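You operate a simulated robot arm through the tools that you are given. There is no shell and no other tool. Be economical: measure what you need, move in short steps, check, and stop when the job is done.

Carry out the task below with a simulated two-armed robot. There is one attempt and no reset: what you move stays moved.

Task
Stack the 25 yellow cap from the drawer cabinet worktop on top of the 20 yellow cap. Take the round dauber on the rigging table top and put it away on the tool patch of the opener table. Put one of the hex bolts from the rigging table top on top of the rusty block. Take the black wheel chock and put it in the grey rigging tray. Put the 132 heater coil from the deck of the lift table on top of the filter cartridge there and the 212 heater coil on the air bench top. Any order will do. Set down upright: black wheel chock, heater coil.
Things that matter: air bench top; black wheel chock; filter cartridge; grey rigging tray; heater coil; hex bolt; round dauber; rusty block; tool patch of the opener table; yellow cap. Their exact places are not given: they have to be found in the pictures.

It is judged by the outcome, as a careful person would: the job done as asked, and still so three seconds after it is handed in. It fails if anything else is knocked over, pushed out of place, dropped, spilled or broken. A push-on lid holds only when it is set on centred and level and pressed home; a screw cap is set on level and turned clockwise until tight.

Robot
Two 7-joint arms with two-finger parallel grippers on one trunk, on a base that drives. Base frame: it is fixed to the floor where the robot stands at the start and does not move with it; the origin is under the middle of the robot, x ahead of it, y to its left, z up. Units: m, degrees, N and s.
The left shoulder is at the start at [0.06, 0.143, 0.885], the right one opposite. Places, roughly: air bench top [-3.4, 3.7, 0.9]; black wheel chock (9x6x12 cm) [0.6, 0.8, 0.2]; filter cartridge [0.5, 1.5, 0.5]; grey rigging tray (30x17x8 cm) [0.4, 1.7, 0.4]; heater coil [0.25, 1.5, 0.5]; hex bolt (3x3x6 cm) [0.7, 1, 0.8]; hex bolt (3x3x7 cm) [0.7, 0.8, 0.8]; hex bolt (3x3x8 cm) [0.8, 0.6, 0.8]; round dauber (6x6x5 cm) [0.8, 0.5, 0.7]; rusty block (6x9x4 cm) [0.7, 0.9, 0.7]; tool patch of the opener table [-1.3, 5.2, 0.7]; yellow cap [0.75, -0.25, 1]. Payload 1.57 kg a hand.
Tool frame (each hand has its own): the origin (TCP) lies between the finger pads and is the grasp point; the fingertips stand 0.03 m ahead of it; z points along the fingers, y is the line along which they close. The gripper opens to 0.11 m. The fingers are 0.024 m wide and 0.012 m thick; the gripper's body (0.048 by 0.112 m) begins 0.078 m behind the TCP.
Orientation is that of the tool frame in the base frame, as a unit quaternion [w, x, y, z]. With the fingers straight down and closing along the base's y, the tool's x points along the base's -x, its y along +y and its z along -z.

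Tools
- The arms move only by the tool move_arm. It takes "left_moves", "right_moves" or both (then of equal length, played together; a hand with none holds still); each is a list of rows, each an object of numbers (a shift or turn left out is 0, a gripper value left out holds the last): "tx", "ty", "tz": the shift along the base's x, y, z in units of 25 mm (1.0 is 25 mm); "wx", "wy", "wz": the turn, a rotation vector about the base's x, y, z in units of 5 degrees (1.0 is 5 degrees). In form: [{"tx": .., "ty": .., "tz": .., "wx": .., "wy": .., "wz": ..}, ...]. A call has 1 to 20 rows; each row shifts and turns the commanded pose from where the row before left it. "left_hand" and "right_hand" are, for a hand that has rows, the opening, from 0 (shut) to 1 (fully open), set as the call begins (left out, the last holds). A call with a number of a shift or a turn outside -1 to 1 is refused whole. Each row takes 0.2 s and may step no farther than 0.05 m and 8.6 degrees from the row before; otherwise, or with a gripper value out of range, the whole call is refused. Where a pose cannot be reached the arm comes as near as it can. A force on the tool above 40 N (or 10 N above the force at the start of the call, whichever is more), or a blocked arm, ends the call early, and 0.2 s more pass. The fingers move at their own pace (about 0.045 m/s each) and stop on an object; they squeeze with about 37 N. The grip force told is the motor's: it shows also when the fingers shut on nothing. Time passes only in rows, and 0.2 s behind the last, so rows that do not move let the fingers close. It gives the time, the measured TCP pose, the force on the tool (base axes), the opening and the grip force at its end, in the units of the frame above (readings bear some noise), with the torque about the TCP (base axes, N m) and any sound that the robot's microphone picked up.
- Cameras (640 x 400 px; columns grow to the right, rows downward): "scene" is now at [0.0464, 0.0081, 1.4941]; the picture's right is [0.13, -0.99, 0.00], its down [-0.76, -0.10, -0.64] and it looks along [0.63, 0.08, -0.77] (base axes); focal length 294 px, centre (320, 200). "left" rides on the left gripper at [0.07, -0.016, -0.141] in its tool frame; the picture's right is [0.23, 0.97, 0.00], its down [-0.86, 0.20, -0.48] and it looks along [-0.47, 0.11, 0.88] (tool axes); focal length 222 px, centre (320, 200). "right" rides on the right gripper at [0.07, 0.016, -0.141] in its tool frame; the picture's right is [-0.23, 0.97, 0.00], its down [-0.85, -0.20, -0.48] and it looks along [-0.47, -0.11, 0.88] (tool axes); focal length 222 px, centre (320, 200).
- capture(camera): a new picture of that camera. No time passes.
- raise_lower(by): slides the trunk up (or, below 0, down) by that many m; the arms and the scene camera ride with it, the base frame stays. It gives what a move gives, with no picture.
- base_move(legs): drives the robot by 1 to 6 legs, each [ahead, left, turn to the left] in m, m and degrees, along the robot's own axes; the way and the turn of a leg run together, so that a leg with both is an arc; at most 1.5 m and 180 degrees a leg. The arms and the cameras ride along, it lands a little off, and it stops where it bumps. It gives what a move gives.
- head_to(pan, tilt): turns the head with the scene camera to pan (to the left, within 86 degrees either way) and tilt (down, from -29 to 69), counted from straight ahead of the robot. It gives what a move gives.
- measure_at(camera, pixels): for up to 12 pixels [column, row] of the newest picture of that camera ("zoom" is the newest enlarged one), the place [x, y, z] in the base frame of the surface seen there, good to about 0.003 m. No time passes.
- zoom(camera, box): a new picture of the part [left, top, right, bottom] of that camera's present view, enlarged. No time passes.
- finish_job(): hands the job in; it is judged then, once.

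Work in short steps. Measure before you move; look again where a grasp or a placing could have gone wrong, and mend it. You have 124 turns and 124 pictures in all, those below and enlarged ones among them. Open the grippers and draw the arms clear of the work before you hand the job in, unless the task says otherwise; then end with one line.

The tools are called after ">>>" by a JSON object that holds its "fn" and its "kwargs". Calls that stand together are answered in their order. move_arm: Moves the arms, as the interface text tells. Its arguments: {"type":"object","properties":{"left_moves":{"type":"array"},"left_hand":{"type":"number"},"right_moves":{"type":"array"},"right_hand":{"type":"number"}},"required":[]} The other tools are called the same way: raise_lower (by) slides the trunk up or down; base_move (legs) drives the base; head_to (pan, tilt) turns the head that bears the scene camera; capture (camera) takes a picture; measure_at (camera, pixels) gives the place of the surface under pixels of a picture; zoom (camera, box) takes an enlarged picture of a part of a camera's view; finish_job () hands the job in.

At the start:

```text
clock: 0.0
left_ee_pos: [0.3586, 0.3339, 1.0812]
left_tcp_rot: [-0.001, -0.001, 1.0, 0.0]
left_force: [0.5, -0.2, -0.5]
left_ft_torque: [0.0, -0.02, 0.02]
left_finger_gap: 0.1098
left_gripper_force: 0.0
right_ee_pos: [0.3909, -0.0016, 1.083]
right_tcp_rot: [0.0, -0.001, 1.0, 0.001]
right_force: [0.3, 0.0, 0.2]
right_ft_torque: [-0.01, -0.01, -0.02]
right_finger_gap: 0.1102
right_gripper_force: 0.0
trunk travel left (down, up): [-0.484, 0.106]
robot x, y, heading: [0.0002, -0.0016, 0.0]
head pan, tilt: [7.3, 50.3]
```

scene: 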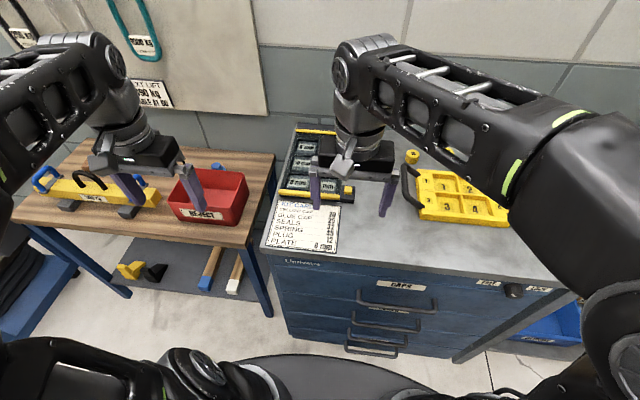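
right: 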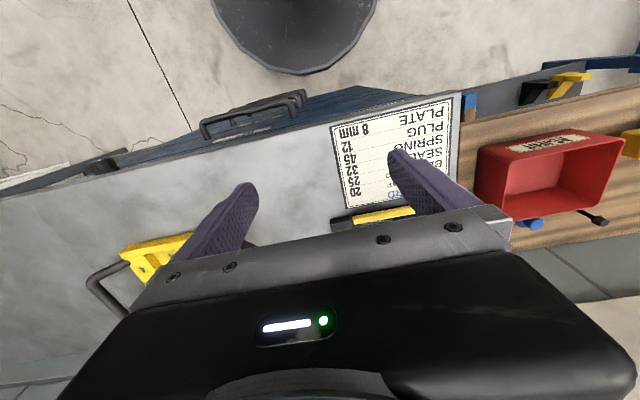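
left: 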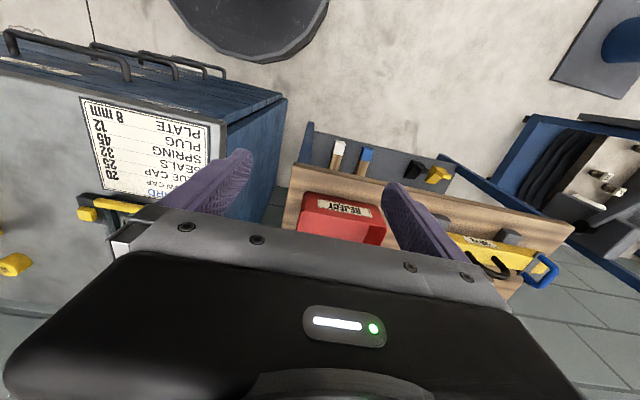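

The scene shows the cabinet worktop ahead and the rigging table to the left. I'll zoom in on the cabinet to find the caps, and on the rigging table.

>>> {"fn": "zoom", "kwargs": {"camera": "scene", "box": [260, 110, 540, 285]}}

>>> {"fn": "zoom", "kwargs": {"camera": "scene", "box": [0, 130, 280, 305]}}

```text
2.29 times, centred on (400, 198) of scene
```

zoom: 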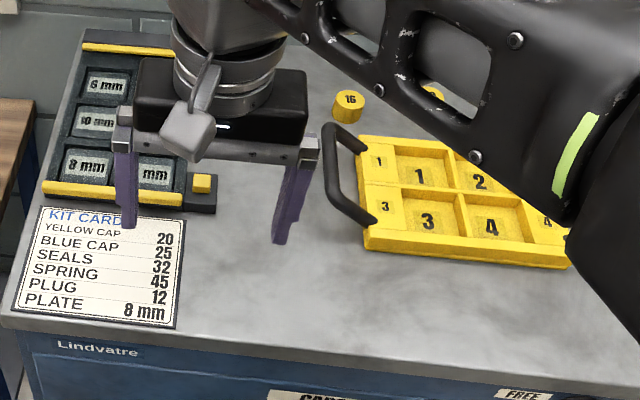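

```text
2.29 times, centred on (140, 218) of scene
```

zoom: 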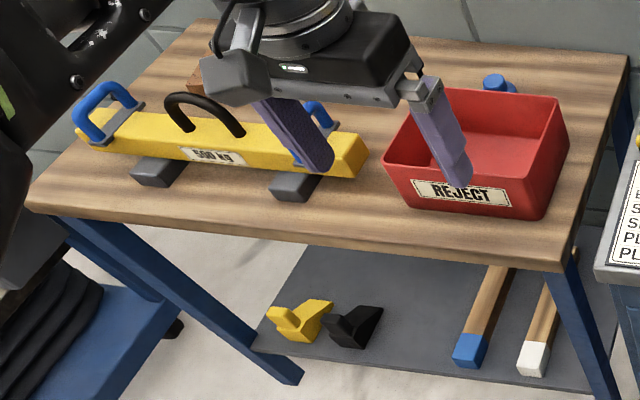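

The right arm hides part of the worktop. I'll draw the right hand back and outward, and the left hand back too.

>>> {"fn": "move_arm", "kwargs": {"right_moves": [{"tz": 1}, {"tz": 1, "tx": -1, "ty": -1}, {"tx": -1, "ty": -1}, {"tx": -1, "ty": -1}, {"tx": -1, "ty": -1}, {"tx": -1, "ty": -1}, {"tx": -1, "ty": -1}, {"ty": -1}, {"ty": -1}, {"ty": -1}, {"ty": -1}], "left_moves": [{"tz": 1}, {"tz": 1, "tx": -1}, {"tx": -1}, {"tx": -1}, {"tx": -1}, {"tx": -1}, {"ty": 0}, {"ty": 0}, {"ty": 0}, {"ty": 0}, {"ty": 0}]}}

>>> {"fn": "capture", "kwargs": {"camera": "scene"}}

```text
clock: 2.4
left_ee_pos: [0.2742, 0.3398, 1.0702]
left_tcp_rot: [0.0, 0.0, 1.0, 0.0]
left_force: [0.6, 0.3, -0.2]
left_ft_torque: [0.01, -0.01, 0.03]
left_finger_gap: 0.11
left_gripper_force: 0.1
left hand out of reach, approached as far as the arm can: row 1, 2, 5, 6
right_ee_pos: [0.29, -0.2247, 1.0528]
right_tcp_rot: [0.001, -0.005, 1.0, 0.004]
right_force: [-0.2, 0.3, -0.5]
right_ft_torque: [0.01, -0.01, -0.03]
right_finger_gap: 0.1101
right_gripper_force: 0.1
right hand out of reach, approached as far as the arm can: row 1, 2, 5, 6, 7
trunk travel left (down, up): [-0.484, 0.106]
robot x, y, heading: [-0.0026, 0.0024, 0.0]
head pan, tilt: [7.3, 50.3]
```

```text
118 pictures are left
```

scene: 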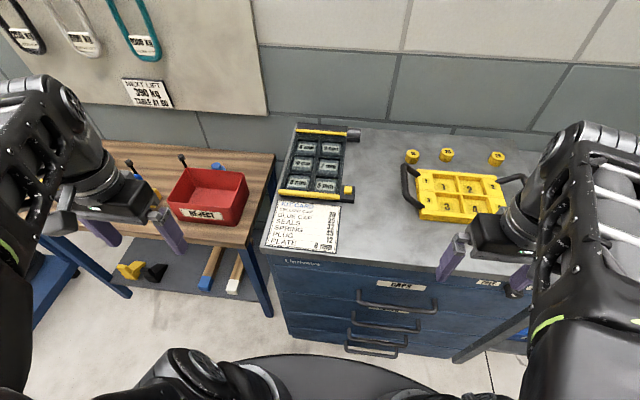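

The three caps show near (411,156), (447,154) and (496,158). I'll zoom in to read and measure them.

>>> {"fn": "zoom", "kwargs": {"camera": "scene", "box": [380, 130, 540, 230]}}

>>> {"fn": "measure_at", "kwargs": {"camera": "scene", "pixels": [[411, 154], [447, 153], [496, 157], [411, 168], [470, 152], [460, 195], [354, 137], [405, 185], [524, 178], [340, 165], [400, 255], [212, 182]]}}

```text
4.00 times, centred on (460, 180) of scene
```

zoom: 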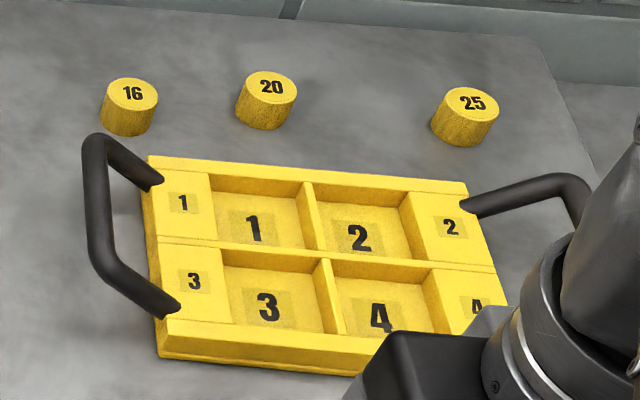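

```text
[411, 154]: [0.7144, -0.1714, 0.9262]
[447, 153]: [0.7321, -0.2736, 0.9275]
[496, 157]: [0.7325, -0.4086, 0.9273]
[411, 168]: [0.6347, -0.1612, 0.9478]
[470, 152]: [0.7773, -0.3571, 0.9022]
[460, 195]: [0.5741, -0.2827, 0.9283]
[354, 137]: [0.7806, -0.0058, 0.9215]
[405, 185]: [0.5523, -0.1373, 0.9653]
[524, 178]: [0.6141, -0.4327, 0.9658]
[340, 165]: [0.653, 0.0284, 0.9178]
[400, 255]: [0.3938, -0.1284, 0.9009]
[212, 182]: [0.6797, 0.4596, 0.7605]
```

Caps 20 at (0.732,-0.274) and 25 at (0.733,-0.409), worktop at z≈0.902. I need to know how close the base can get, so I measure the worktop edges and my own base.

>>> {"fn": "measure_at", "kwargs": {"camera": "scene", "pixels": [[262, 245], [400, 268], [440, 274], [310, 365], [310, 358], [370, 345], [450, 355], [515, 287], [500, 330], [530, 130], [405, 310], [280, 330]]}}

>>> {"fn": "head_to", "kwargs": {"pan": 60, "tilt": 45}}

>>> {"fn": "capture", "kwargs": {"camera": "scene"}}

```text
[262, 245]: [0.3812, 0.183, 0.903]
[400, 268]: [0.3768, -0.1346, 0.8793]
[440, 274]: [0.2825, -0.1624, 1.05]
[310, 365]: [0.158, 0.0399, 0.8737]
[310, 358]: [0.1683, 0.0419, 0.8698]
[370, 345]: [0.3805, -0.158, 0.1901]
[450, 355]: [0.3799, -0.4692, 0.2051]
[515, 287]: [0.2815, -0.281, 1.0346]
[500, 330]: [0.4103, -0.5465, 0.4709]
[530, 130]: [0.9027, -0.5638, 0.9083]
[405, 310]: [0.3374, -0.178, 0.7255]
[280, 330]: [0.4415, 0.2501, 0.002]
```

```text
clock: 3.6
left_ee_pos: [0.2733, 0.3388, 1.0702]
left_tcp_rot: [-0.001, 0.0, 1.0, 0.0]
left_force: [0.7, 0.4, -1.2]
left_ft_torque: [0.01, -0.02, 0.01]
left_finger_gap: 0.1103
left_gripper_force: 0.0
right_ee_pos: [0.2894, -0.2252, 1.0512]
right_tcp_rot: [0.0, -0.003, 1.0, 0.004]
right_force: [-0.9, -0.1, -0.5]
right_ft_torque: [-0.04, -0.01, 0.03]
right_finger_gap: 0.1104
right_gripper_force: 0.1
trunk travel left (down, up): [-0.484, 0.106]
robot x, y, heading: [-0.0047, -0.0004, 0.1]
head pan, tilt: [60.0, 45.0]
```

```text
116 pictures are left
```

scene: 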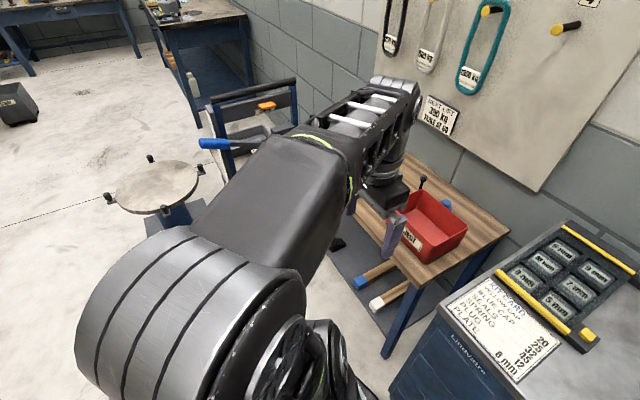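

Cabinet front is at x≈0.38 and its right end near y≈-0.57. I look right to see whether the cabinet's end can be reached by driving.

>>> {"fn": "head_to", "kwargs": {"pan": -45, "tilt": 45}}

>>> {"fn": "capture", "kwargs": {"camera": "scene"}}

```text
clock: 5.4
left_ee_pos: [0.273, 0.3408, 1.0701]
left_tcp_rot: [0.0, 0.0, 1.0, 0.0]
left_force: [0.8, 0.8, 0.1]
left_ft_torque: [0.01, 0.0, -0.02]
left_finger_gap: 0.1098
left_gripper_force: 0.1
right_ee_pos: [0.2907, -0.2261, 1.052]
right_tcp_rot: [0.0, -0.003, 1.0, 0.004]
right_force: [-0.2, -0.9, 0.6]
right_ft_torque: [0.01, 0.04, 0.01]
right_finger_gap: 0.1099
right_gripper_force: 0.0
trunk travel left (down, up): [-0.484, 0.106]
robot x, y, heading: [-0.0005, 0.0021, -0.1]
head pan, tilt: [-45.0, 45.0]
```

```text
115 pictures are left
```

scene: 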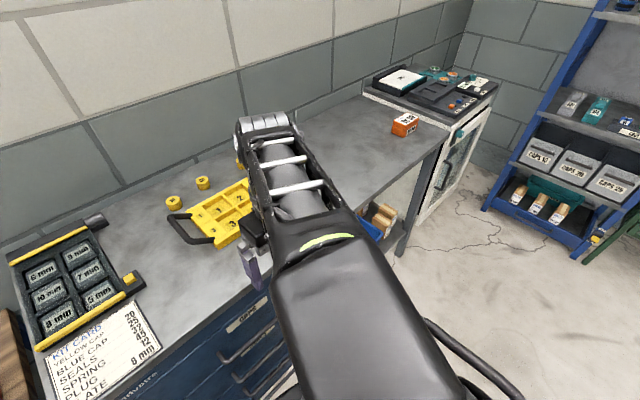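

Space to the right is free. I raise the trunk and shift the base right and a little ahead so that the right shoulder faces the caps.

>>> {"fn": "raise_lower", "kwargs": {"by": 0.1}}

>>> {"fn": "base_move", "kwargs": {"legs": [[0, -0.18, 0], [0.06, 0, 0]]}}

>>> {"fn": "head_to", "kwargs": {"pan": 0, "tilt": 45}}

>>> {"fn": "capture", "kwargs": {"camera": "scene"}}

```text
clock: 6.8
left_ee_pos: [0.2731, 0.3415, 1.1708]
left_tcp_rot: [0.0, 0.001, 1.0, 0.0]
left_force: [-0.4, -0.4, -1.1]
left_ft_torque: [-0.03, -0.01, 0.0]
left_finger_gap: 0.1101
left_gripper_force: 0.0
right_ee_pos: [0.2904, -0.2262, 1.1509]
right_tcp_rot: [0.0, -0.003, 1.0, 0.003]
right_force: [-0.2, 0.5, 0.0]
right_ft_torque: [0.05, 0.02, 0.0]
right_finger_gap: 0.1099
right_gripper_force: 0.1
trunk travel left (down, up): [-0.584, 0.006]
robot x, y, heading: [-0.0018, -0.0002, -0.1]
head pan, tilt: [-45.0, 45.0]
```

```text
clock: 8.9
left_ee_pos: [0.311, 0.1608, 1.171]
left_tcp_rot: [0.001, -0.002, 1.0, -0.001]
left_force: [-0.4, -0.1, -0.2]
left_ft_torque: [0.03, -0.07, 0.03]
left_finger_gap: 0.1102
left_gripper_force: 0.1
right_ee_pos: [0.3287, -0.4054, 1.1527]
right_tcp_rot: [0.001, -0.004, 1.0, 0.004]
right_force: [0.1, 0.4, 0.4]
right_ft_torque: [-0.01, -0.08, -0.04]
right_finger_gap: 0.1099
right_gripper_force: 0.0
trunk travel left (down, up): [-0.584, 0.006]
robot x, y, heading: [0.0405, -0.181, 0.3]
head pan, tilt: [-45.0, 45.0]
stopped in leg 2: the robot was blocked; the commanded pose is now the measured one
```

```text
clock: 10.1
left_ee_pos: [0.3149, 0.16, 1.1695]
left_tcp_rot: [0.0, -0.002, 1.0, 0.0]
left_force: [-0.4, 0.2, -0.6]
left_ft_torque: [0.02, -0.01, 0.0]
left_finger_gap: 0.1101
left_gripper_force: 0.0
right_ee_pos: [0.3328, -0.4052, 1.1509]
right_tcp_rot: [0.0, -0.004, 1.0, 0.005]
right_force: [0.4, 0.7, -0.7]
right_ft_torque: [0.0, 0.01, 0.04]
right_finger_gap: 0.1102
right_gripper_force: 0.1
trunk travel left (down, up): [-0.584, 0.006]
robot x, y, heading: [0.0429, -0.1784, -0.1]
head pan, tilt: [0.0, 45.0]
```

```text
114 pictures are left
```

scene: 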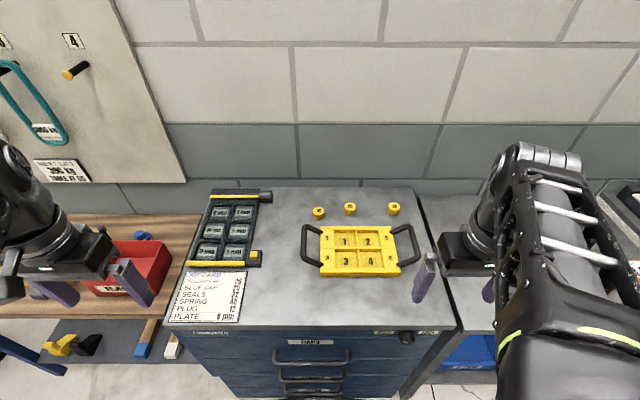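

The base stops 0.30 m short of the drawer handles, so I'll reach with the tool tilted ahead about 50°. I move out above cap 25 at a safe height first, to test the reach.

>>> {"fn": "move_arm", "kwargs": {"right_moves": [{"tx": 1, "wy": -1}, {"tx": 1, "wy": -1}, {"tx": 1, "wy": -1}, {"tx": 1, "wy": -1}, {"tx": 1, "wy": -1}, {"tx": 1, "wy": -1}, {"tx": 1, "wy": -1}, {"tx": 1, "wy": -1}, {"tx": 1, "wy": -1}, {"tx": 1, "wy": -1}, {"tx": 1}, {"tx": 1}, {"tx": 1}, {"tx": 1}, {"tx": 0.6}], "right_hand": 0.7}}

>>> {"fn": "capture", "kwargs": {"camera": "right"}}

```text
clock: 13.2
left_ee_pos: [0.3153, 0.1602, 1.1704]
left_tcp_rot: [0.0, -0.001, 1.0, -0.001]
left_force: [-0.2, 0.1, 0.8]
left_ft_torque: [0.02, -0.01, 0.02]
left_finger_gap: 0.11
left_gripper_force: 0.1
right_ee_pos: [0.7009, -0.4047, 1.151]
right_tcp_rot: [0.422, -0.006, 0.906, 0.002]
right_force: [0.0, 1.2, -0.2]
right_ft_torque: [0.0, 0.0, 0.01]
right_finger_gap: 0.0769
right_gripper_force: 0.1
trunk travel left (down, up): [-0.584, 0.006]
robot x, y, heading: [0.0371, -0.1791, 0.2]
head pan, tilt: [0.0, 45.0]
```

```text
113 pictures are left
```

right: 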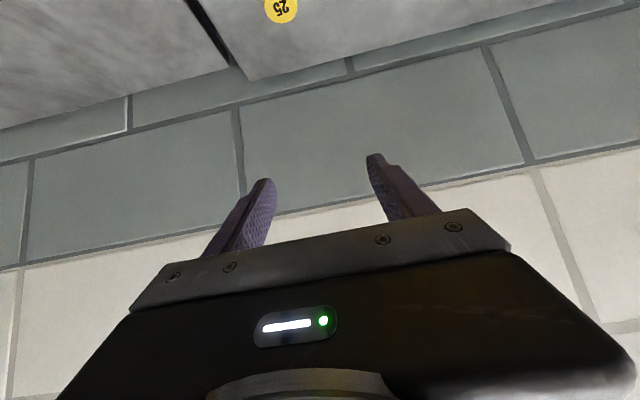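

Reach is ample, so I can reduce the tilt to 30° for clearance over the kit tray. I lower to z≈1.03 above cap 25.

>>> {"fn": "move_arm", "kwargs": {"right_moves": [{"wy": 1}, {"wy": 1}, {"wy": 1}, {"wy": 1, "tz": -1}, {"tz": -1}, {"tz": -1}, {"tz": -1}, {"tz": -0.8}, {}]}}

>>> {"fn": "capture", "kwargs": {"camera": "right"}}

>>> {"fn": "capture", "kwargs": {"camera": "scene"}}

```text
clock: 15.2
left_ee_pos: [0.3138, 0.1604, 1.1709]
left_tcp_rot: [0.001, -0.001, 1.0, -0.001]
left_force: [1.3, 0.5, 1.1]
left_ft_torque: [0.02, 0.0, 0.03]
left_finger_gap: 0.1101
left_gripper_force: 0.0
right_ee_pos: [0.6985, -0.4056, 1.0316]
right_tcp_rot: [0.259, -0.005, 0.966, 0.003]
right_force: [0.6, 0.5, -0.4]
right_ft_torque: [0.0, -0.03, 0.02]
right_finger_gap: 0.0768
right_gripper_force: 0.1
trunk travel left (down, up): [-0.584, 0.006]
robot x, y, heading: [0.0415, -0.1824, 0.3]
head pan, tilt: [0.0, 45.0]
```

```text
112 pictures are left
```

right: 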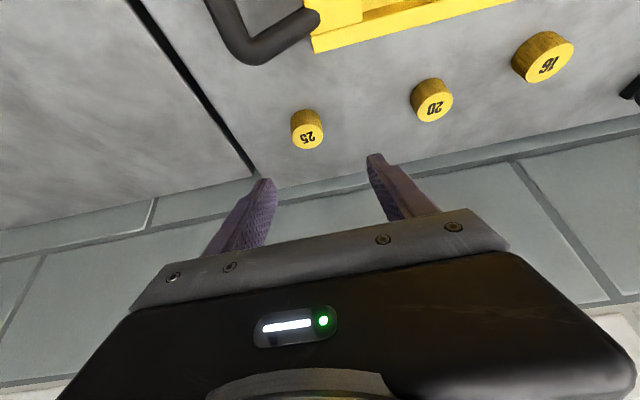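

```text
111 pictures are left
```

scene: 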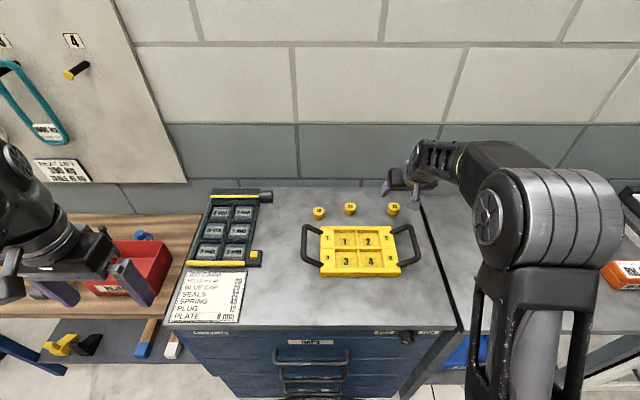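

Both caps are clear. I measure their tops from both cameras.

>>> {"fn": "zoom", "kwargs": {"camera": "right", "box": [260, 50, 480, 188]}}

>>> {"fn": "measure_at", "kwargs": {"camera": "right", "pixels": [[309, 137], [309, 126], [309, 147], [298, 137], [321, 137], [434, 107], [434, 95], [434, 118], [421, 107], [448, 107]]}}

>>> {"fn": "measure_at", "kwargs": {"camera": "scene", "pixels": [[394, 206], [350, 206], [350, 203], [350, 209], [394, 203], [394, 209]]}}

```text
2.90 times, centred on (370, 119) of right
```

zoom: 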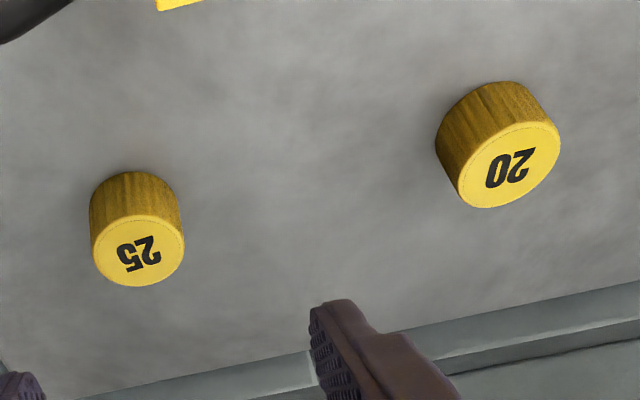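

```text
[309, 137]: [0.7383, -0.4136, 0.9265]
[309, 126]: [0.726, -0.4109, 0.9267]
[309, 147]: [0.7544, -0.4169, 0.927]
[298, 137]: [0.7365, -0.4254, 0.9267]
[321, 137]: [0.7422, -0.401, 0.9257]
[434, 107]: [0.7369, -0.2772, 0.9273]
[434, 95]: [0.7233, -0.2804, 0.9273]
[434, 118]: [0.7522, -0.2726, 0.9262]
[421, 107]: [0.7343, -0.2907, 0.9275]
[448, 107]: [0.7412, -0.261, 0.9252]
```

```text
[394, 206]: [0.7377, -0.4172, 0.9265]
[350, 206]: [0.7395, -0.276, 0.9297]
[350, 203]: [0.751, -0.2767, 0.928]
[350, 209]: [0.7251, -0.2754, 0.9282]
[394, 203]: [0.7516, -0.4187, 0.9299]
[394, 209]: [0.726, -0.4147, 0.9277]
```

Cap 25 centre ≈ (0.7375,-0.415), cap 20 ≈ (0.737,-0.276), tops at 0.927. I lower around cap 25 and close.

>>> {"fn": "move_arm", "kwargs": {"right_moves": [{"tx": 0.6, "ty": -0.19}, {"tx": 0.58, "ty": -0.19}, {"tz": -1}, {"tz": -1}, {"tz": -1}, {"tz": -0.5}, {"tz": -0.25}, {}], "right_hand": 0.6}}

>>> {"fn": "capture", "kwargs": {"camera": "right"}}

```text
clock: 17.1
left_ee_pos: [0.3155, 0.16, 1.1697]
left_tcp_rot: [0.0, -0.001, 1.0, 0.0]
left_force: [-0.6, 0.0, 0.2]
left_ft_torque: [0.02, 0.02, 0.04]
left_finger_gap: 0.1099
left_gripper_force: 0.1
right_ee_pos: [0.7277, -0.4152, 0.9374]
right_tcp_rot: [0.258, -0.005, 0.966, 0.003]
right_force: [-0.3, 0.6, 0.0]
right_ft_torque: [-0.04, 0.03, 0.04]
right_finger_gap: 0.0661
right_gripper_force: 0.0
trunk travel left (down, up): [-0.584, 0.006]
robot x, y, heading: [0.0425, -0.1804, 0.1]
head pan, tilt: [0.0, 45.0]
```

```text
109 pictures are left
```

right: 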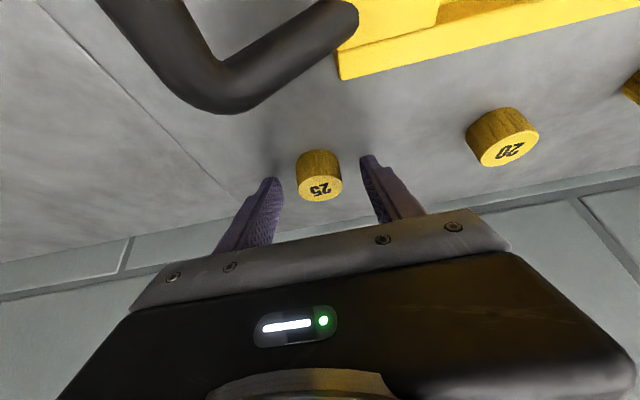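

Cap 25 sits between the fingertips. I close on it and then lift.

>>> {"fn": "move_arm", "kwargs": {"right_moves": [{}, {}, {}, {}, {}, {"tz": 1}, {"tz": 1}, {}], "right_hand": 0}}

>>> {"fn": "capture", "kwargs": {"camera": "right"}}

```text
clock: 18.9
left_ee_pos: [0.3147, 0.1606, 1.1701]
left_tcp_rot: [0.0, -0.002, 1.0, 0.0]
left_force: [0.1, 0.3, 0.3]
left_ft_torque: [-0.03, -0.03, 0.01]
left_finger_gap: 0.1099
left_gripper_force: 0.0
right_ee_pos: [0.7282, -0.4143, 0.9878]
right_tcp_rot: [0.258, -0.005, 0.966, 0.003]
right_force: [0.5, 0.8, -0.5]
right_ft_torque: [-0.01, 0.0, -0.03]
right_finger_gap: 0.0319
right_gripper_force: 37.1
trunk travel left (down, up): [-0.584, 0.006]
robot x, y, heading: [0.0447, -0.1818, -0.2]
head pan, tilt: [0.0, 45.0]
```

```text
108 pictures are left
```

right: 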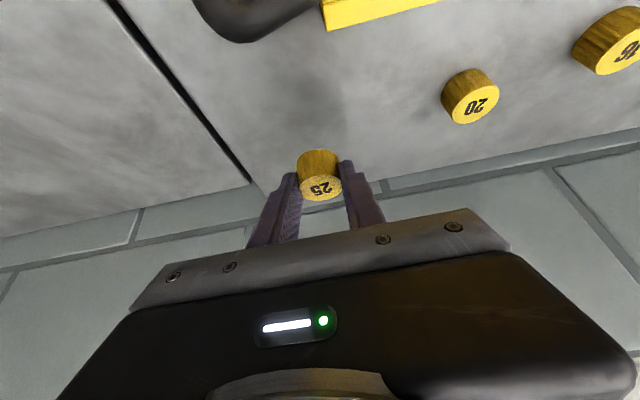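

The cap is held (gap 0.032). I measure the held cap's top and cap 20 in this same picture.

>>> {"fn": "measure_at", "kwargs": {"camera": "right", "pixels": [[322, 187], [322, 177], [322, 197], [308, 187], [334, 187], [475, 105], [475, 95], [475, 116], [458, 107], [492, 105]]}}

>>> {"fn": "zoom", "kwargs": {"camera": "right", "box": [260, 50, 520, 212]}}

```text
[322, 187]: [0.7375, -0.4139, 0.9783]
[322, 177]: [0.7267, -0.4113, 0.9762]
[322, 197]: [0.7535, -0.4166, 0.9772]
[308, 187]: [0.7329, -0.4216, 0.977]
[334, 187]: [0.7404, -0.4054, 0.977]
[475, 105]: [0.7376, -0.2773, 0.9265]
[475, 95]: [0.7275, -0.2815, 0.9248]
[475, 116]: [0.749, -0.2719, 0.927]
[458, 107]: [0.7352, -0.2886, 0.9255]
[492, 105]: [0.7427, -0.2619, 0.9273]
```

```text
2.46 times, centred on (390, 131) of right
```

zoom: 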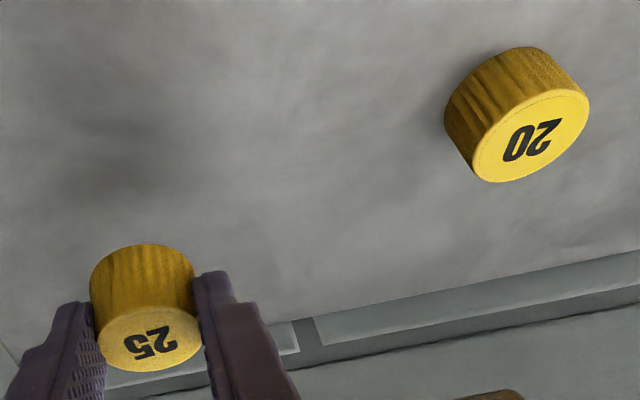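

Shift +0.137 in y, level, then lower 0.024 onto cap 20.

>>> {"fn": "move_arm", "kwargs": {"right_moves": [{"ty": 0.9}, {"ty": 1}, {"ty": 1}, {"ty": 1}, {"ty": 1}, {"ty": 0.6}, {}, {}]}}

>>> {"fn": "capture", "kwargs": {"camera": "right"}}

>>> {"fn": "zoom", "kwargs": {"camera": "scene", "box": [300, 180, 400, 242]}}

```text
clock: 20.6
left_ee_pos: [0.3146, 0.1597, 1.1701]
left_tcp_rot: [-0.001, -0.001, 1.0, -0.001]
left_force: [-0.2, 0.7, -0.5]
left_ft_torque: [-0.03, -0.03, -0.02]
left_finger_gap: 0.1097
left_gripper_force: 0.1
right_ee_pos: [0.7283, -0.2772, 0.9865]
right_tcp_rot: [0.259, -0.004, 0.966, 0.002]
right_force: [-0.4, 0.3, -0.1]
right_ft_torque: [0.0, 0.02, 0.03]
right_finger_gap: 0.0324
right_gripper_force: 37.1
trunk travel left (down, up): [-0.584, 0.006]
robot x, y, heading: [0.0411, -0.181, 0.2]
head pan, tilt: [0.0, 45.0]
```

```text
106 pictures are left
```

right: 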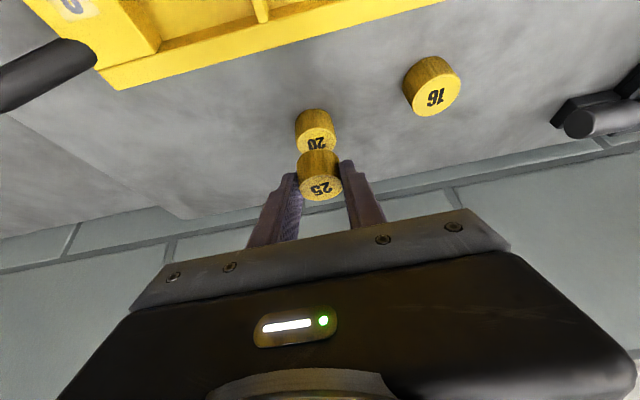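

```text
6.40 times, centred on (350, 211) of scene
```

zoom: 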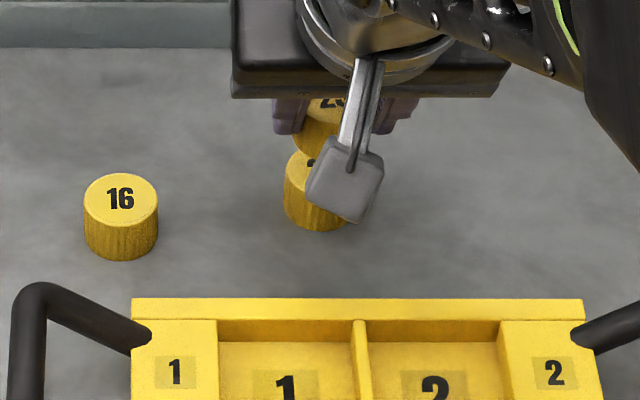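

Alignment looks right. I lower onto cap 20.

>>> {"fn": "move_arm", "kwargs": {"right_moves": [{"tz": -0.5}, {"tz": -0.3}, {"tz": -0.14}, {}]}}

>>> {"fn": "capture", "kwargs": {"camera": "right"}}

```text
clock: 21.6
left_ee_pos: [0.3151, 0.1599, 1.1707]
left_tcp_rot: [0.0, 0.0, 1.0, -0.001]
left_force: [-0.1, 0.0, 0.3]
left_ft_torque: [-0.01, 0.0, 0.02]
left_finger_gap: 0.1099
left_gripper_force: 0.1
right_ee_pos: [0.7265, -0.2765, 0.9639]
right_tcp_rot: [0.258, -0.004, 0.966, 0.002]
right_force: [-0.1, 0.5, 1.5]
right_ft_torque: [-0.03, 0.0, 0.02]
right_finger_gap: 0.0325
right_gripper_force: 37.6
trunk travel left (down, up): [-0.584, 0.006]
robot x, y, heading: [0.0403, -0.1792, 0.1]
head pan, tilt: [0.0, 45.0]
```

```text
104 pictures are left
```

right: 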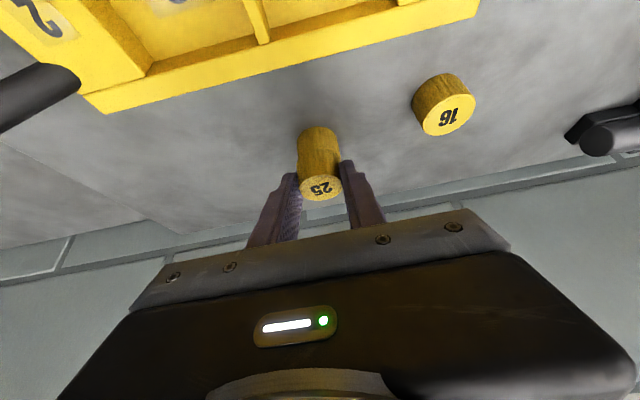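

Aligned and about touching. A last millimetre down, then I open and rise.

>>> {"fn": "move_arm", "kwargs": {"right_moves": [{"tz": -0.05}, {}]}}

>>> {"fn": "move_arm", "kwargs": {"right_moves": [{}, {}, {}, {}, {"tz": 0.5}, {"tz": 1}, {"tz": 1}, {"tz": 1}, {"tz": 1}], "right_hand": 0.6}}

>>> {"fn": "capture", "kwargs": {"camera": "right"}}

```text
clock: 22.2
left_ee_pos: [0.3144, 0.1603, 1.1719]
left_tcp_rot: [0.0, -0.001, 1.0, 0.0]
left_force: [0.2, 0.3, 0.1]
left_ft_torque: [0.01, 0.05, -0.03]
left_finger_gap: 0.1099
left_gripper_force: 0.1
right_ee_pos: [0.7278, -0.2765, 0.9634]
right_tcp_rot: [0.259, -0.005, 0.966, 0.003]
right_force: [0.2, -0.5, 5.5]
right_ft_torque: [-0.03, -0.08, -0.04]
right_finger_gap: 0.0327
right_gripper_force: 37.1
trunk travel left (down, up): [-0.584, 0.006]
robot x, y, heading: [0.0442, -0.1826, 0.2]
head pan, tilt: [0.0, 45.0]
```

```text
clock: 24.2
left_ee_pos: [0.3138, 0.1604, 1.1699]
left_tcp_rot: [0.0, -0.001, 1.0, 0.0]
left_force: [0.0, -0.2, 1.5]
left_ft_torque: [-0.05, -0.07, -0.01]
left_finger_gap: 0.11
left_gripper_force: 0.3
right_ee_pos: [0.7265, -0.2769, 1.0765]
right_tcp_rot: [0.258, -0.005, 0.966, 0.003]
right_force: [0.0, -0.9, 0.0]
right_ft_torque: [-0.02, -0.02, -0.02]
right_finger_gap: 0.0659
right_gripper_force: 0.0
trunk travel left (down, up): [-0.584, 0.006]
robot x, y, heading: [0.0406, -0.1823, 0.3]
head pan, tilt: [0.0, 45.0]
```

```text
103 pictures are left
```

right: 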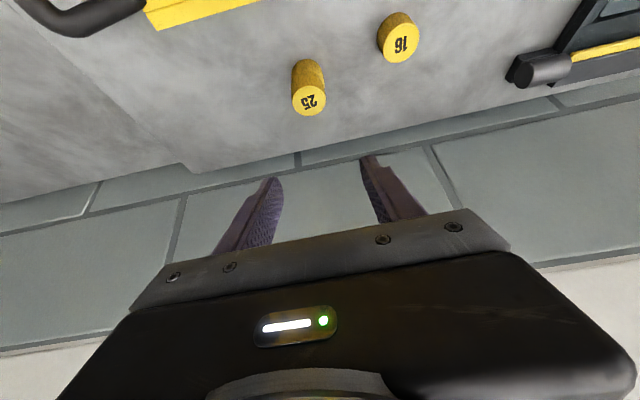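

Stack is good. I retract the right arm to its home-like pose and back the base off the cabinet, then look at the rigging table.

>>> {"fn": "move_arm", "kwargs": {"right_moves": [{"tz": 1}, {"tz": 1}, {"tz": 1}, {"tx": -1}, {"tx": -1, "wy": 1}, {"tx": -1, "wy": 1}, {"tx": -1, "wy": 1}, {"tx": -1, "wy": 1}, {"tx": -1, "wy": 1}, {"tx": -1, "wy": 1}, {"tx": -1}, {"tx": -1}, {"tx": -1}, {"tx": -1}, {"tx": -1}, {"tx": -1}, {"tx": -1}, {"tx": -1}, {"tx": -0.5}]}}

>>> {"fn": "base_move", "kwargs": {"legs": [[-0.3, 0, 0], [0, 0.75, 0]]}}

>>> {"fn": "head_to", "kwargs": {"pan": 15, "tilt": 40}}

>>> {"fn": "capture", "kwargs": {"camera": "scene"}}

```text
clock: 28.2
left_ee_pos: [0.3154, 0.1605, 1.1708]
left_tcp_rot: [0.0, 0.0, 1.0, 0.0]
left_force: [0.4, -0.4, 1.2]
left_ft_torque: [-0.02, -0.01, -0.01]
left_finger_gap: 0.1102
left_gripper_force: 0.1
right_ee_pos: [0.3401, -0.2767, 1.1505]
right_tcp_rot: [0.0, -0.004, 1.0, 0.004]
right_force: [0.0, -0.6, -0.7]
right_ft_torque: [-0.03, 0.02, 0.02]
right_finger_gap: 0.066
right_gripper_force: 0.0
trunk travel left (down, up): [-0.584, 0.006]
robot x, y, heading: [0.0419, -0.1785, 0.3]
head pan, tilt: [0.0, 45.0]
```

```text
clock: 34.0
left_ee_pos: [0.0119, 0.9103, 1.1702]
left_tcp_rot: [0.001, -0.001, 1.0, -0.001]
left_force: [0.3, -0.9, -0.2]
left_ft_torque: [0.03, -0.02, -0.02]
left_finger_gap: 0.1099
left_gripper_force: 0.0
right_ee_pos: [0.0375, 0.4737, 1.1512]
right_tcp_rot: [0.0, -0.004, 1.0, 0.004]
right_force: [-1.1, -0.6, 0.5]
right_ft_torque: [0.0, 0.0, 0.0]
right_finger_gap: 0.0658
right_gripper_force: 0.2
trunk travel left (down, up): [-0.584, 0.006]
robot x, y, heading: [-0.2598, 0.5678, 0.2]
head pan, tilt: [0.0, 45.0]
```

```text
clock: 34.7
left_ee_pos: [0.0133, 0.9093, 1.1703]
left_tcp_rot: [0.0, 0.0, 1.0, -0.001]
left_force: [-0.7, 0.8, 0.3]
left_ft_torque: [0.0, 0.03, 0.0]
left_finger_gap: 0.1101
left_gripper_force: 0.0
right_ee_pos: [0.0375, 0.4728, 1.1515]
right_tcp_rot: [0.0, -0.004, 1.0, 0.004]
right_force: [0.6, 0.0, 0.6]
right_ft_torque: [0.01, -0.02, 0.0]
right_finger_gap: 0.0658
right_gripper_force: 0.1
trunk travel left (down, up): [-0.584, 0.006]
robot x, y, heading: [-0.2579, 0.5663, 0.1]
head pan, tilt: [15.0, 40.0]
```

```text
102 pictures are left
```

scene: 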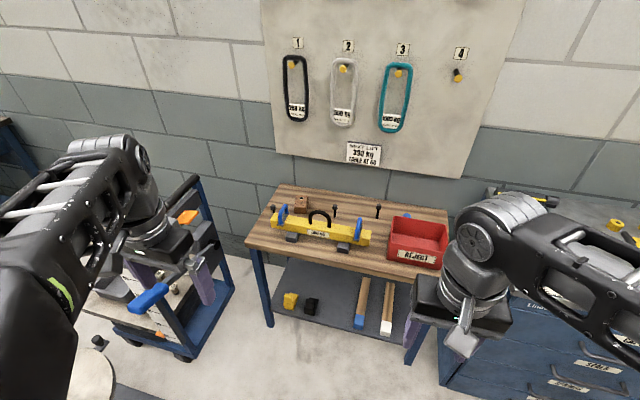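

The rigging table is now in view. I zoom in on the table and measure the main items.

>>> {"fn": "zoom", "kwargs": {"camera": "scene", "box": [240, 170, 460, 308]}}

>>> {"fn": "zoom", "kwargs": {"camera": "scene", "box": [80, 170, 270, 360]}}

>>> {"fn": "measure_at", "kwargs": {"camera": "scene", "pixels": [[272, 207], [302, 201], [333, 209], [377, 209], [407, 212], [345, 265], [418, 275], [255, 240], [312, 304], [292, 300], [320, 215], [340, 189]]}}

```text
2.90 times, centred on (350, 239) of scene
```

zoom: 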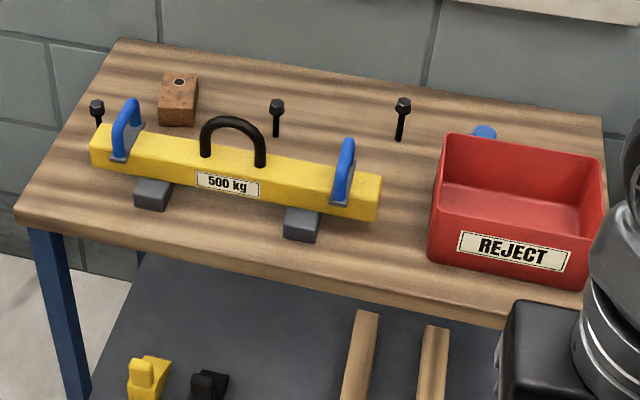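

```text
2.11 times, centred on (175, 265) of scene
```

zoom: 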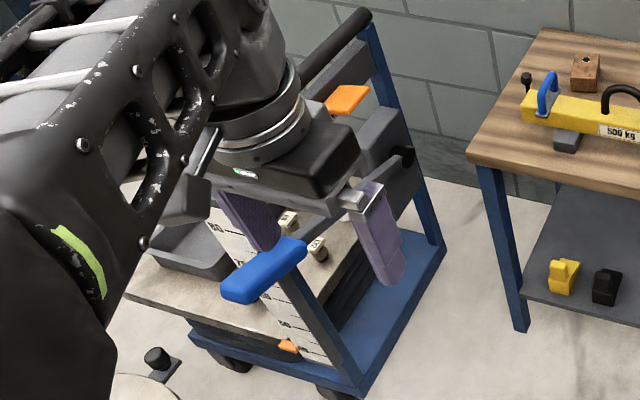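

```text
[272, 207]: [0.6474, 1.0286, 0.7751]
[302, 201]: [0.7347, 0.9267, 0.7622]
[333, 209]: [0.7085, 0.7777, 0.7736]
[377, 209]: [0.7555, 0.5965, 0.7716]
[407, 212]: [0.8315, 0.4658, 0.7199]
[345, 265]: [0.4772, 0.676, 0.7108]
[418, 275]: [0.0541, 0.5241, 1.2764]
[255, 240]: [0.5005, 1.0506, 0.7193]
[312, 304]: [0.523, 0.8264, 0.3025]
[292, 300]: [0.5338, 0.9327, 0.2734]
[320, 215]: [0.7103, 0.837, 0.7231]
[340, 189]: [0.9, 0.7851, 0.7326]
```

I zoom further in on the bolts and block, to see how the bolts stand and what the mark on the block is.

>>> {"fn": "zoom", "kwargs": {"camera": "scene", "box": [264, 185, 344, 235]}}

>>> {"fn": "zoom", "kwargs": {"camera": "scene", "box": [350, 190, 450, 252]}}

```text
8.00 times, centred on (304, 210) of scene
```

zoom: 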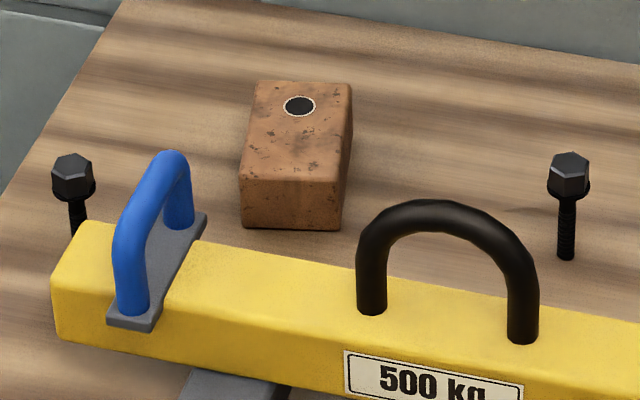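

```text
6.40 times, centred on (400, 221) of scene
```

zoom: 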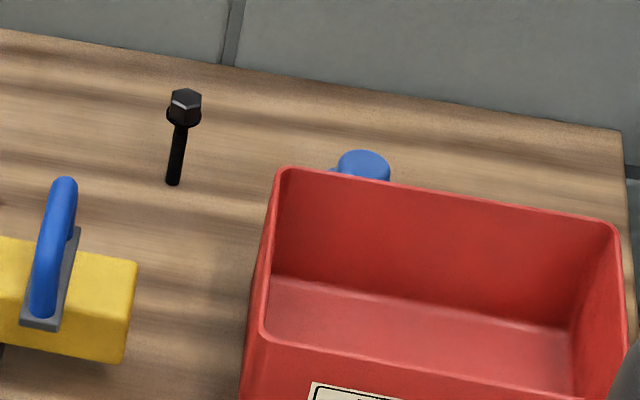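

Bolts stand upright; the block has a mark/hole near its back edge. I drive closer to the table (axis about x=0.14, y=0.6) and lower the trunk by 0.13 so that both hands can reach.

>>> {"fn": "base_move", "kwargs": {"legs": [[0.36, 0.03, 0]]}}

>>> {"fn": "raise_lower", "kwargs": {"by": -0.12}}

>>> {"fn": "head_to", "kwargs": {"pan": 0, "tilt": 50}}

>>> {"fn": "capture", "kwargs": {"camera": "scene"}}

```text
clock: 37.0
left_ee_pos: [0.3674, 0.94, 1.1701]
left_tcp_rot: [0.0, -0.001, 1.0, -0.001]
left_force: [0.5, -0.2, -0.2]
left_ft_torque: [0.02, 0.04, 0.03]
left_finger_gap: 0.11
left_gripper_force: 0.1
right_ee_pos: [0.3917, 0.504, 1.1506]
right_tcp_rot: [-0.001, -0.004, 1.0, 0.004]
right_force: [0.3, -0.3, -0.5]
right_ft_torque: [0.05, -0.01, 0.02]
right_finger_gap: 0.0661
right_gripper_force: 0.0
trunk travel left (down, up): [-0.584, 0.006]
robot x, y, heading: [0.0939, 0.599, 0.3]
head pan, tilt: [15.0, 40.0]
```

```text
clock: 38.5
left_ee_pos: [0.3662, 0.9396, 1.0501]
left_tcp_rot: [-0.001, -0.001, 1.0, -0.001]
left_force: [-0.1, 0.6, -0.6]
left_ft_torque: [-0.05, 0.02, 0.01]
left_finger_gap: 0.11
left_gripper_force: 0.0
right_ee_pos: [0.3919, 0.5033, 1.0315]
right_tcp_rot: [0.0, -0.004, 1.0, 0.005]
right_force: [-0.1, -0.4, -0.4]
right_ft_torque: [-0.01, 0.03, 0.01]
right_finger_gap: 0.0662
right_gripper_force: 0.1
trunk travel left (down, up): [-0.464, 0.126]
robot x, y, heading: [0.0905, 0.6018, -0.0]
head pan, tilt: [15.0, 40.0]
```

```text
clock: 39.3
left_ee_pos: [0.3677, 0.9404, 1.05]
left_tcp_rot: [0.0, -0.001, 1.0, -0.001]
left_force: [0.4, -0.9, -0.4]
left_ft_torque: [-0.01, -0.01, 0.01]
left_finger_gap: 0.1101
left_gripper_force: 0.1
right_ee_pos: [0.391, 0.5035, 1.0318]
right_tcp_rot: [0.0, -0.004, 1.0, 0.005]
right_force: [-0.1, 0.7, 0.4]
right_ft_torque: [0.01, 0.0, 0.03]
right_finger_gap: 0.0662
right_gripper_force: 0.0
trunk travel left (down, up): [-0.464, 0.126]
robot x, y, heading: [0.0936, 0.5984, 0.2]
head pan, tilt: [0.0, 50.0]
```

```text
97 pictures are left
```

scene: 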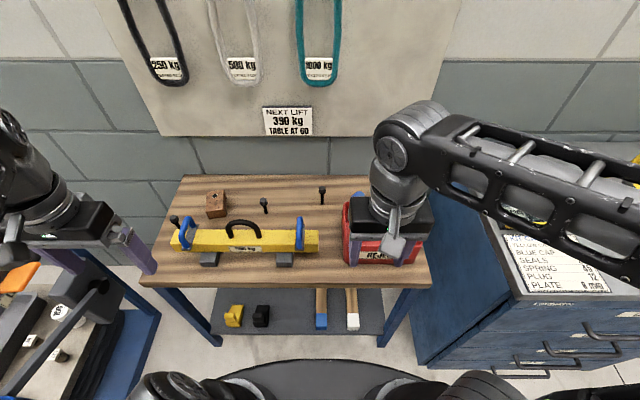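

I zoom in here and measure the bolts, block, and spreader bar heights.

>>> {"fn": "zoom", "kwargs": {"camera": "scene", "box": [150, 170, 360, 301]}}

>>> {"fn": "measure_at", "kwargs": {"camera": "scene", "pixels": [[322, 189], [264, 201], [175, 219], [215, 194], [215, 207], [240, 222], [299, 225], [315, 240], [213, 195], [362, 196], [345, 215], [300, 283]]}}

```text
3.05 times, centred on (255, 236) of scene
```

zoom: 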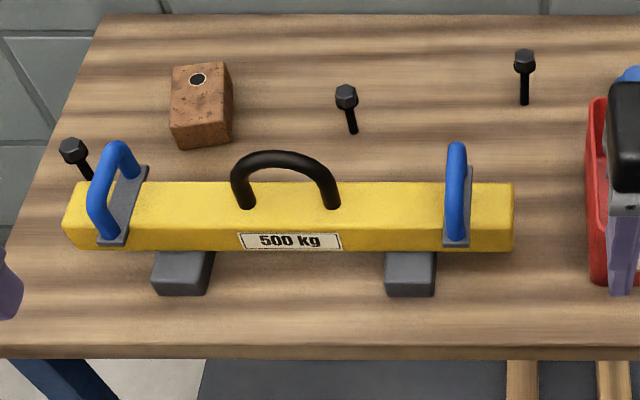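

```text
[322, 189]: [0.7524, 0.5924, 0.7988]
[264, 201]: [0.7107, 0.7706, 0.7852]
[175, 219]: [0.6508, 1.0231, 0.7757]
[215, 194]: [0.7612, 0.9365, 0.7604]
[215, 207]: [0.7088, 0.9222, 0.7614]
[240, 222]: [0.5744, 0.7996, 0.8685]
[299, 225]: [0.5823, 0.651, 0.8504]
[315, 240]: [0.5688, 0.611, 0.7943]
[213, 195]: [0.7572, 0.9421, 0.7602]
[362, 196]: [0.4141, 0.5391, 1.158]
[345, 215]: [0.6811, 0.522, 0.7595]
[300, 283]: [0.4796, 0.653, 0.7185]
```

Bolt tops are at 0.799, 0.785 and 0.776; the mark on the block reads at the same height as its top. The right-most bolt (0.752,0.592) is the least obstructed, so I bring the left hand above it, tilted 30°, and move the right hand outward.

>>> {"fn": "move_arm", "kwargs": {"left_moves": [{"tx": 1, "ty": -1, "wy": -1}, {"tx": 1, "ty": -1, "wy": -1}, {"tx": 1, "ty": -1, "wy": -1}, {"tx": 1, "ty": -1, "wy": -1}, {"tx": 1, "ty": -1, "wy": -1}, {"tx": 1, "ty": -1, "wy": -1}, {"tx": 1, "ty": -1}, {"tx": 1, "ty": -1}, {"tx": 1, "ty": -1}, {"tx": 1, "ty": -1}, {"tx": 1, "ty": -1}, {"tx": 1, "ty": -1}, {"tx": 1, "ty": -1}, {"tz": -1}, {"tz": -1, "ty": -0.9}, {"tz": -1}, {}], "right_moves": [{"ty": -1}, {"ty": -1}, {"ty": -1}, {"ty": -1}, {"ty": -1}, {"ty": -1}, {}, {}, {}, {}, {}, {}, {}, {}, {}, {}, {}], "left_hand": 0.6}}

>>> {"fn": "capture", "kwargs": {"camera": "left"}}

>>> {"fn": "capture", "kwargs": {"camera": "scene"}}

```text
clock: 42.9
left_ee_pos: [0.6928, 0.5917, 0.9747]
left_tcp_rot: [0.259, -0.001, 0.966, 0.0]
left_force: [0.2, 0.6, -1.2]
left_ft_torque: [0.0, -0.01, -0.01]
left_finger_gap: 0.0662
left_gripper_force: 0.0
right_ee_pos: [0.3917, 0.3536, 1.0286]
right_tcp_rot: [0.0, -0.004, 1.0, 0.003]
right_force: [-0.1, 0.2, -0.6]
right_ft_torque: [0.01, 0.03, 0.01]
right_finger_gap: 0.0662
right_gripper_force: 0.1
trunk travel left (down, up): [-0.464, 0.126]
robot x, y, heading: [0.0941, 0.5998, 0.1]
head pan, tilt: [0.0, 50.0]
```

```text
95 pictures are left
```

left: 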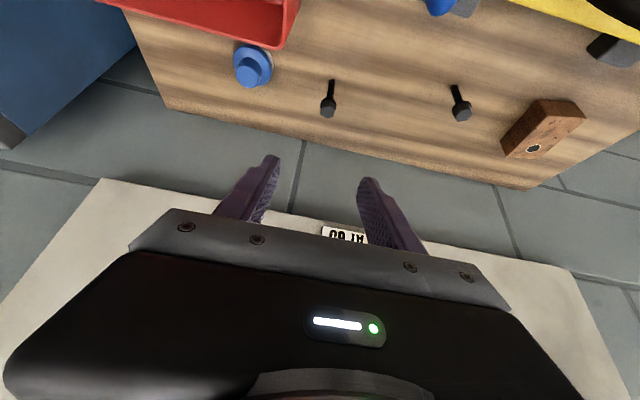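

```text
94 pictures are left
```

scene: 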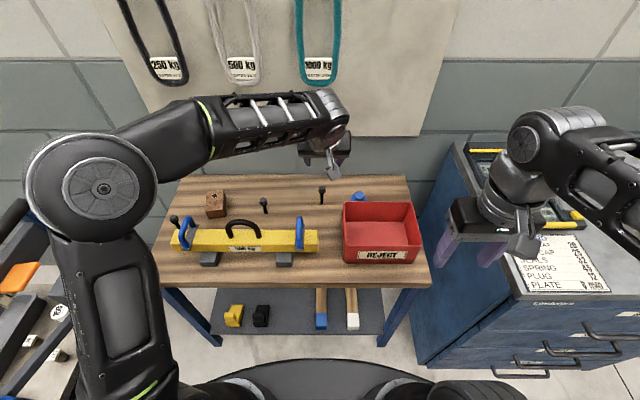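

The left camera shows the bolt at (327,106), dauber at (252,66) and block at (545,130). I zoom and measure them all.

>>> {"fn": "zoom", "kwargs": {"camera": "left", "box": [220, 30, 380, 130]}}

>>> {"fn": "measure_at", "kwargs": {"camera": "left", "pixels": [[327, 108], [327, 113], [321, 108], [333, 108], [246, 73], [252, 60], [240, 88], [535, 148], [517, 152], [547, 158], [573, 122], [544, 113]]}}

>>> {"fn": "zoom", "kwargs": {"camera": "left", "box": [470, 70, 630, 170]}}

```text
4.00 times, centred on (300, 80) of left
```

zoom: 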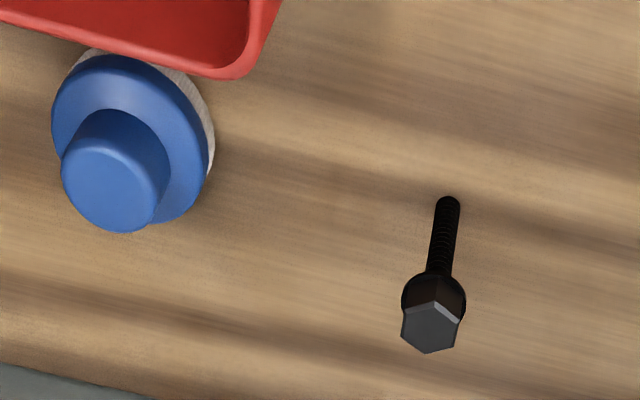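

```text
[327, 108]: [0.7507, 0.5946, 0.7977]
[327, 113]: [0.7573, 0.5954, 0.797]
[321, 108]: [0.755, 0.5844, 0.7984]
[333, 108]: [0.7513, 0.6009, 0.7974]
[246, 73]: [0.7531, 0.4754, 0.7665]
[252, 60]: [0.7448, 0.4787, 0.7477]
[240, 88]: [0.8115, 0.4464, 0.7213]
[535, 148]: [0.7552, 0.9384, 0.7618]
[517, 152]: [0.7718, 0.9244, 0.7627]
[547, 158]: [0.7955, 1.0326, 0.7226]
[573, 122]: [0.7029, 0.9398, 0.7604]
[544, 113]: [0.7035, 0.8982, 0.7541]
```

```text
4.00 times, centred on (550, 120) of left
```

zoom: 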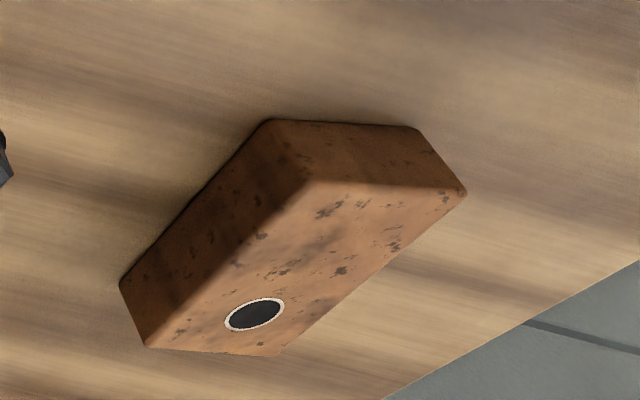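

The bolt's hex flats face ±y, good for closing along y. Head centre ≈ (0.755,0.594), top 0.798; I move over it and descend to z≈0.80.

>>> {"fn": "move_arm", "kwargs": {"left_moves": [{"tx": 1}, {"tx": 1}, {"tx": 0.5, "ty": 0.1}, {"tz": -1}, {"tz": -1}, {"tz": -1}, {"tz": -1}, {"tz": -1}, {"tz": -1}, {"tz": -1}, {}]}}

>>> {"fn": "capture", "kwargs": {"camera": "left"}}

>>> {"fn": "zoom", "kwargs": {"camera": "scene", "box": [240, 150, 400, 250]}}

```text
clock: 45.3
left_ee_pos: [0.7538, 0.5952, 0.8011]
left_tcp_rot: [0.259, 0.0, 0.966, 0.0]
left_force: [-0.3, -0.4, 0.0]
left_ft_torque: [0.0, 0.0, -0.01]
left_finger_gap: 0.0659
left_gripper_force: 0.1
right_ee_pos: [0.3922, 0.3527, 1.0299]
right_tcp_rot: [0.0, -0.004, 1.0, 0.005]
right_force: [0.1, 0.0, 0.1]
right_ft_torque: [-0.03, 0.0, 0.01]
right_finger_gap: 0.0661
right_gripper_force: 0.0
trunk travel left (down, up): [-0.464, 0.126]
robot x, y, heading: [0.087, 0.5993, 0.2]
head pan, tilt: [0.0, 50.0]
```

```text
91 pictures are left
```

left: 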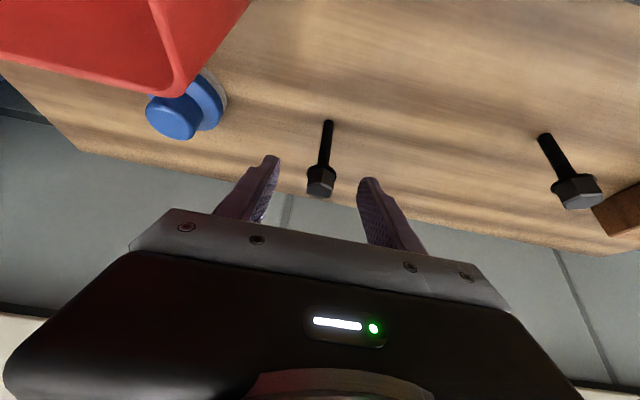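

```text
4.00 times, centred on (320, 200) of scene
```

zoom: 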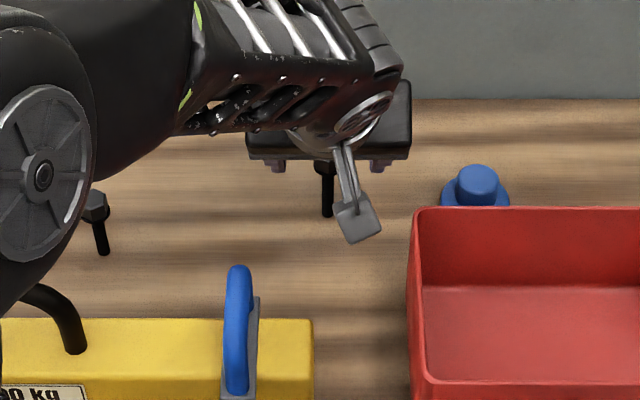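

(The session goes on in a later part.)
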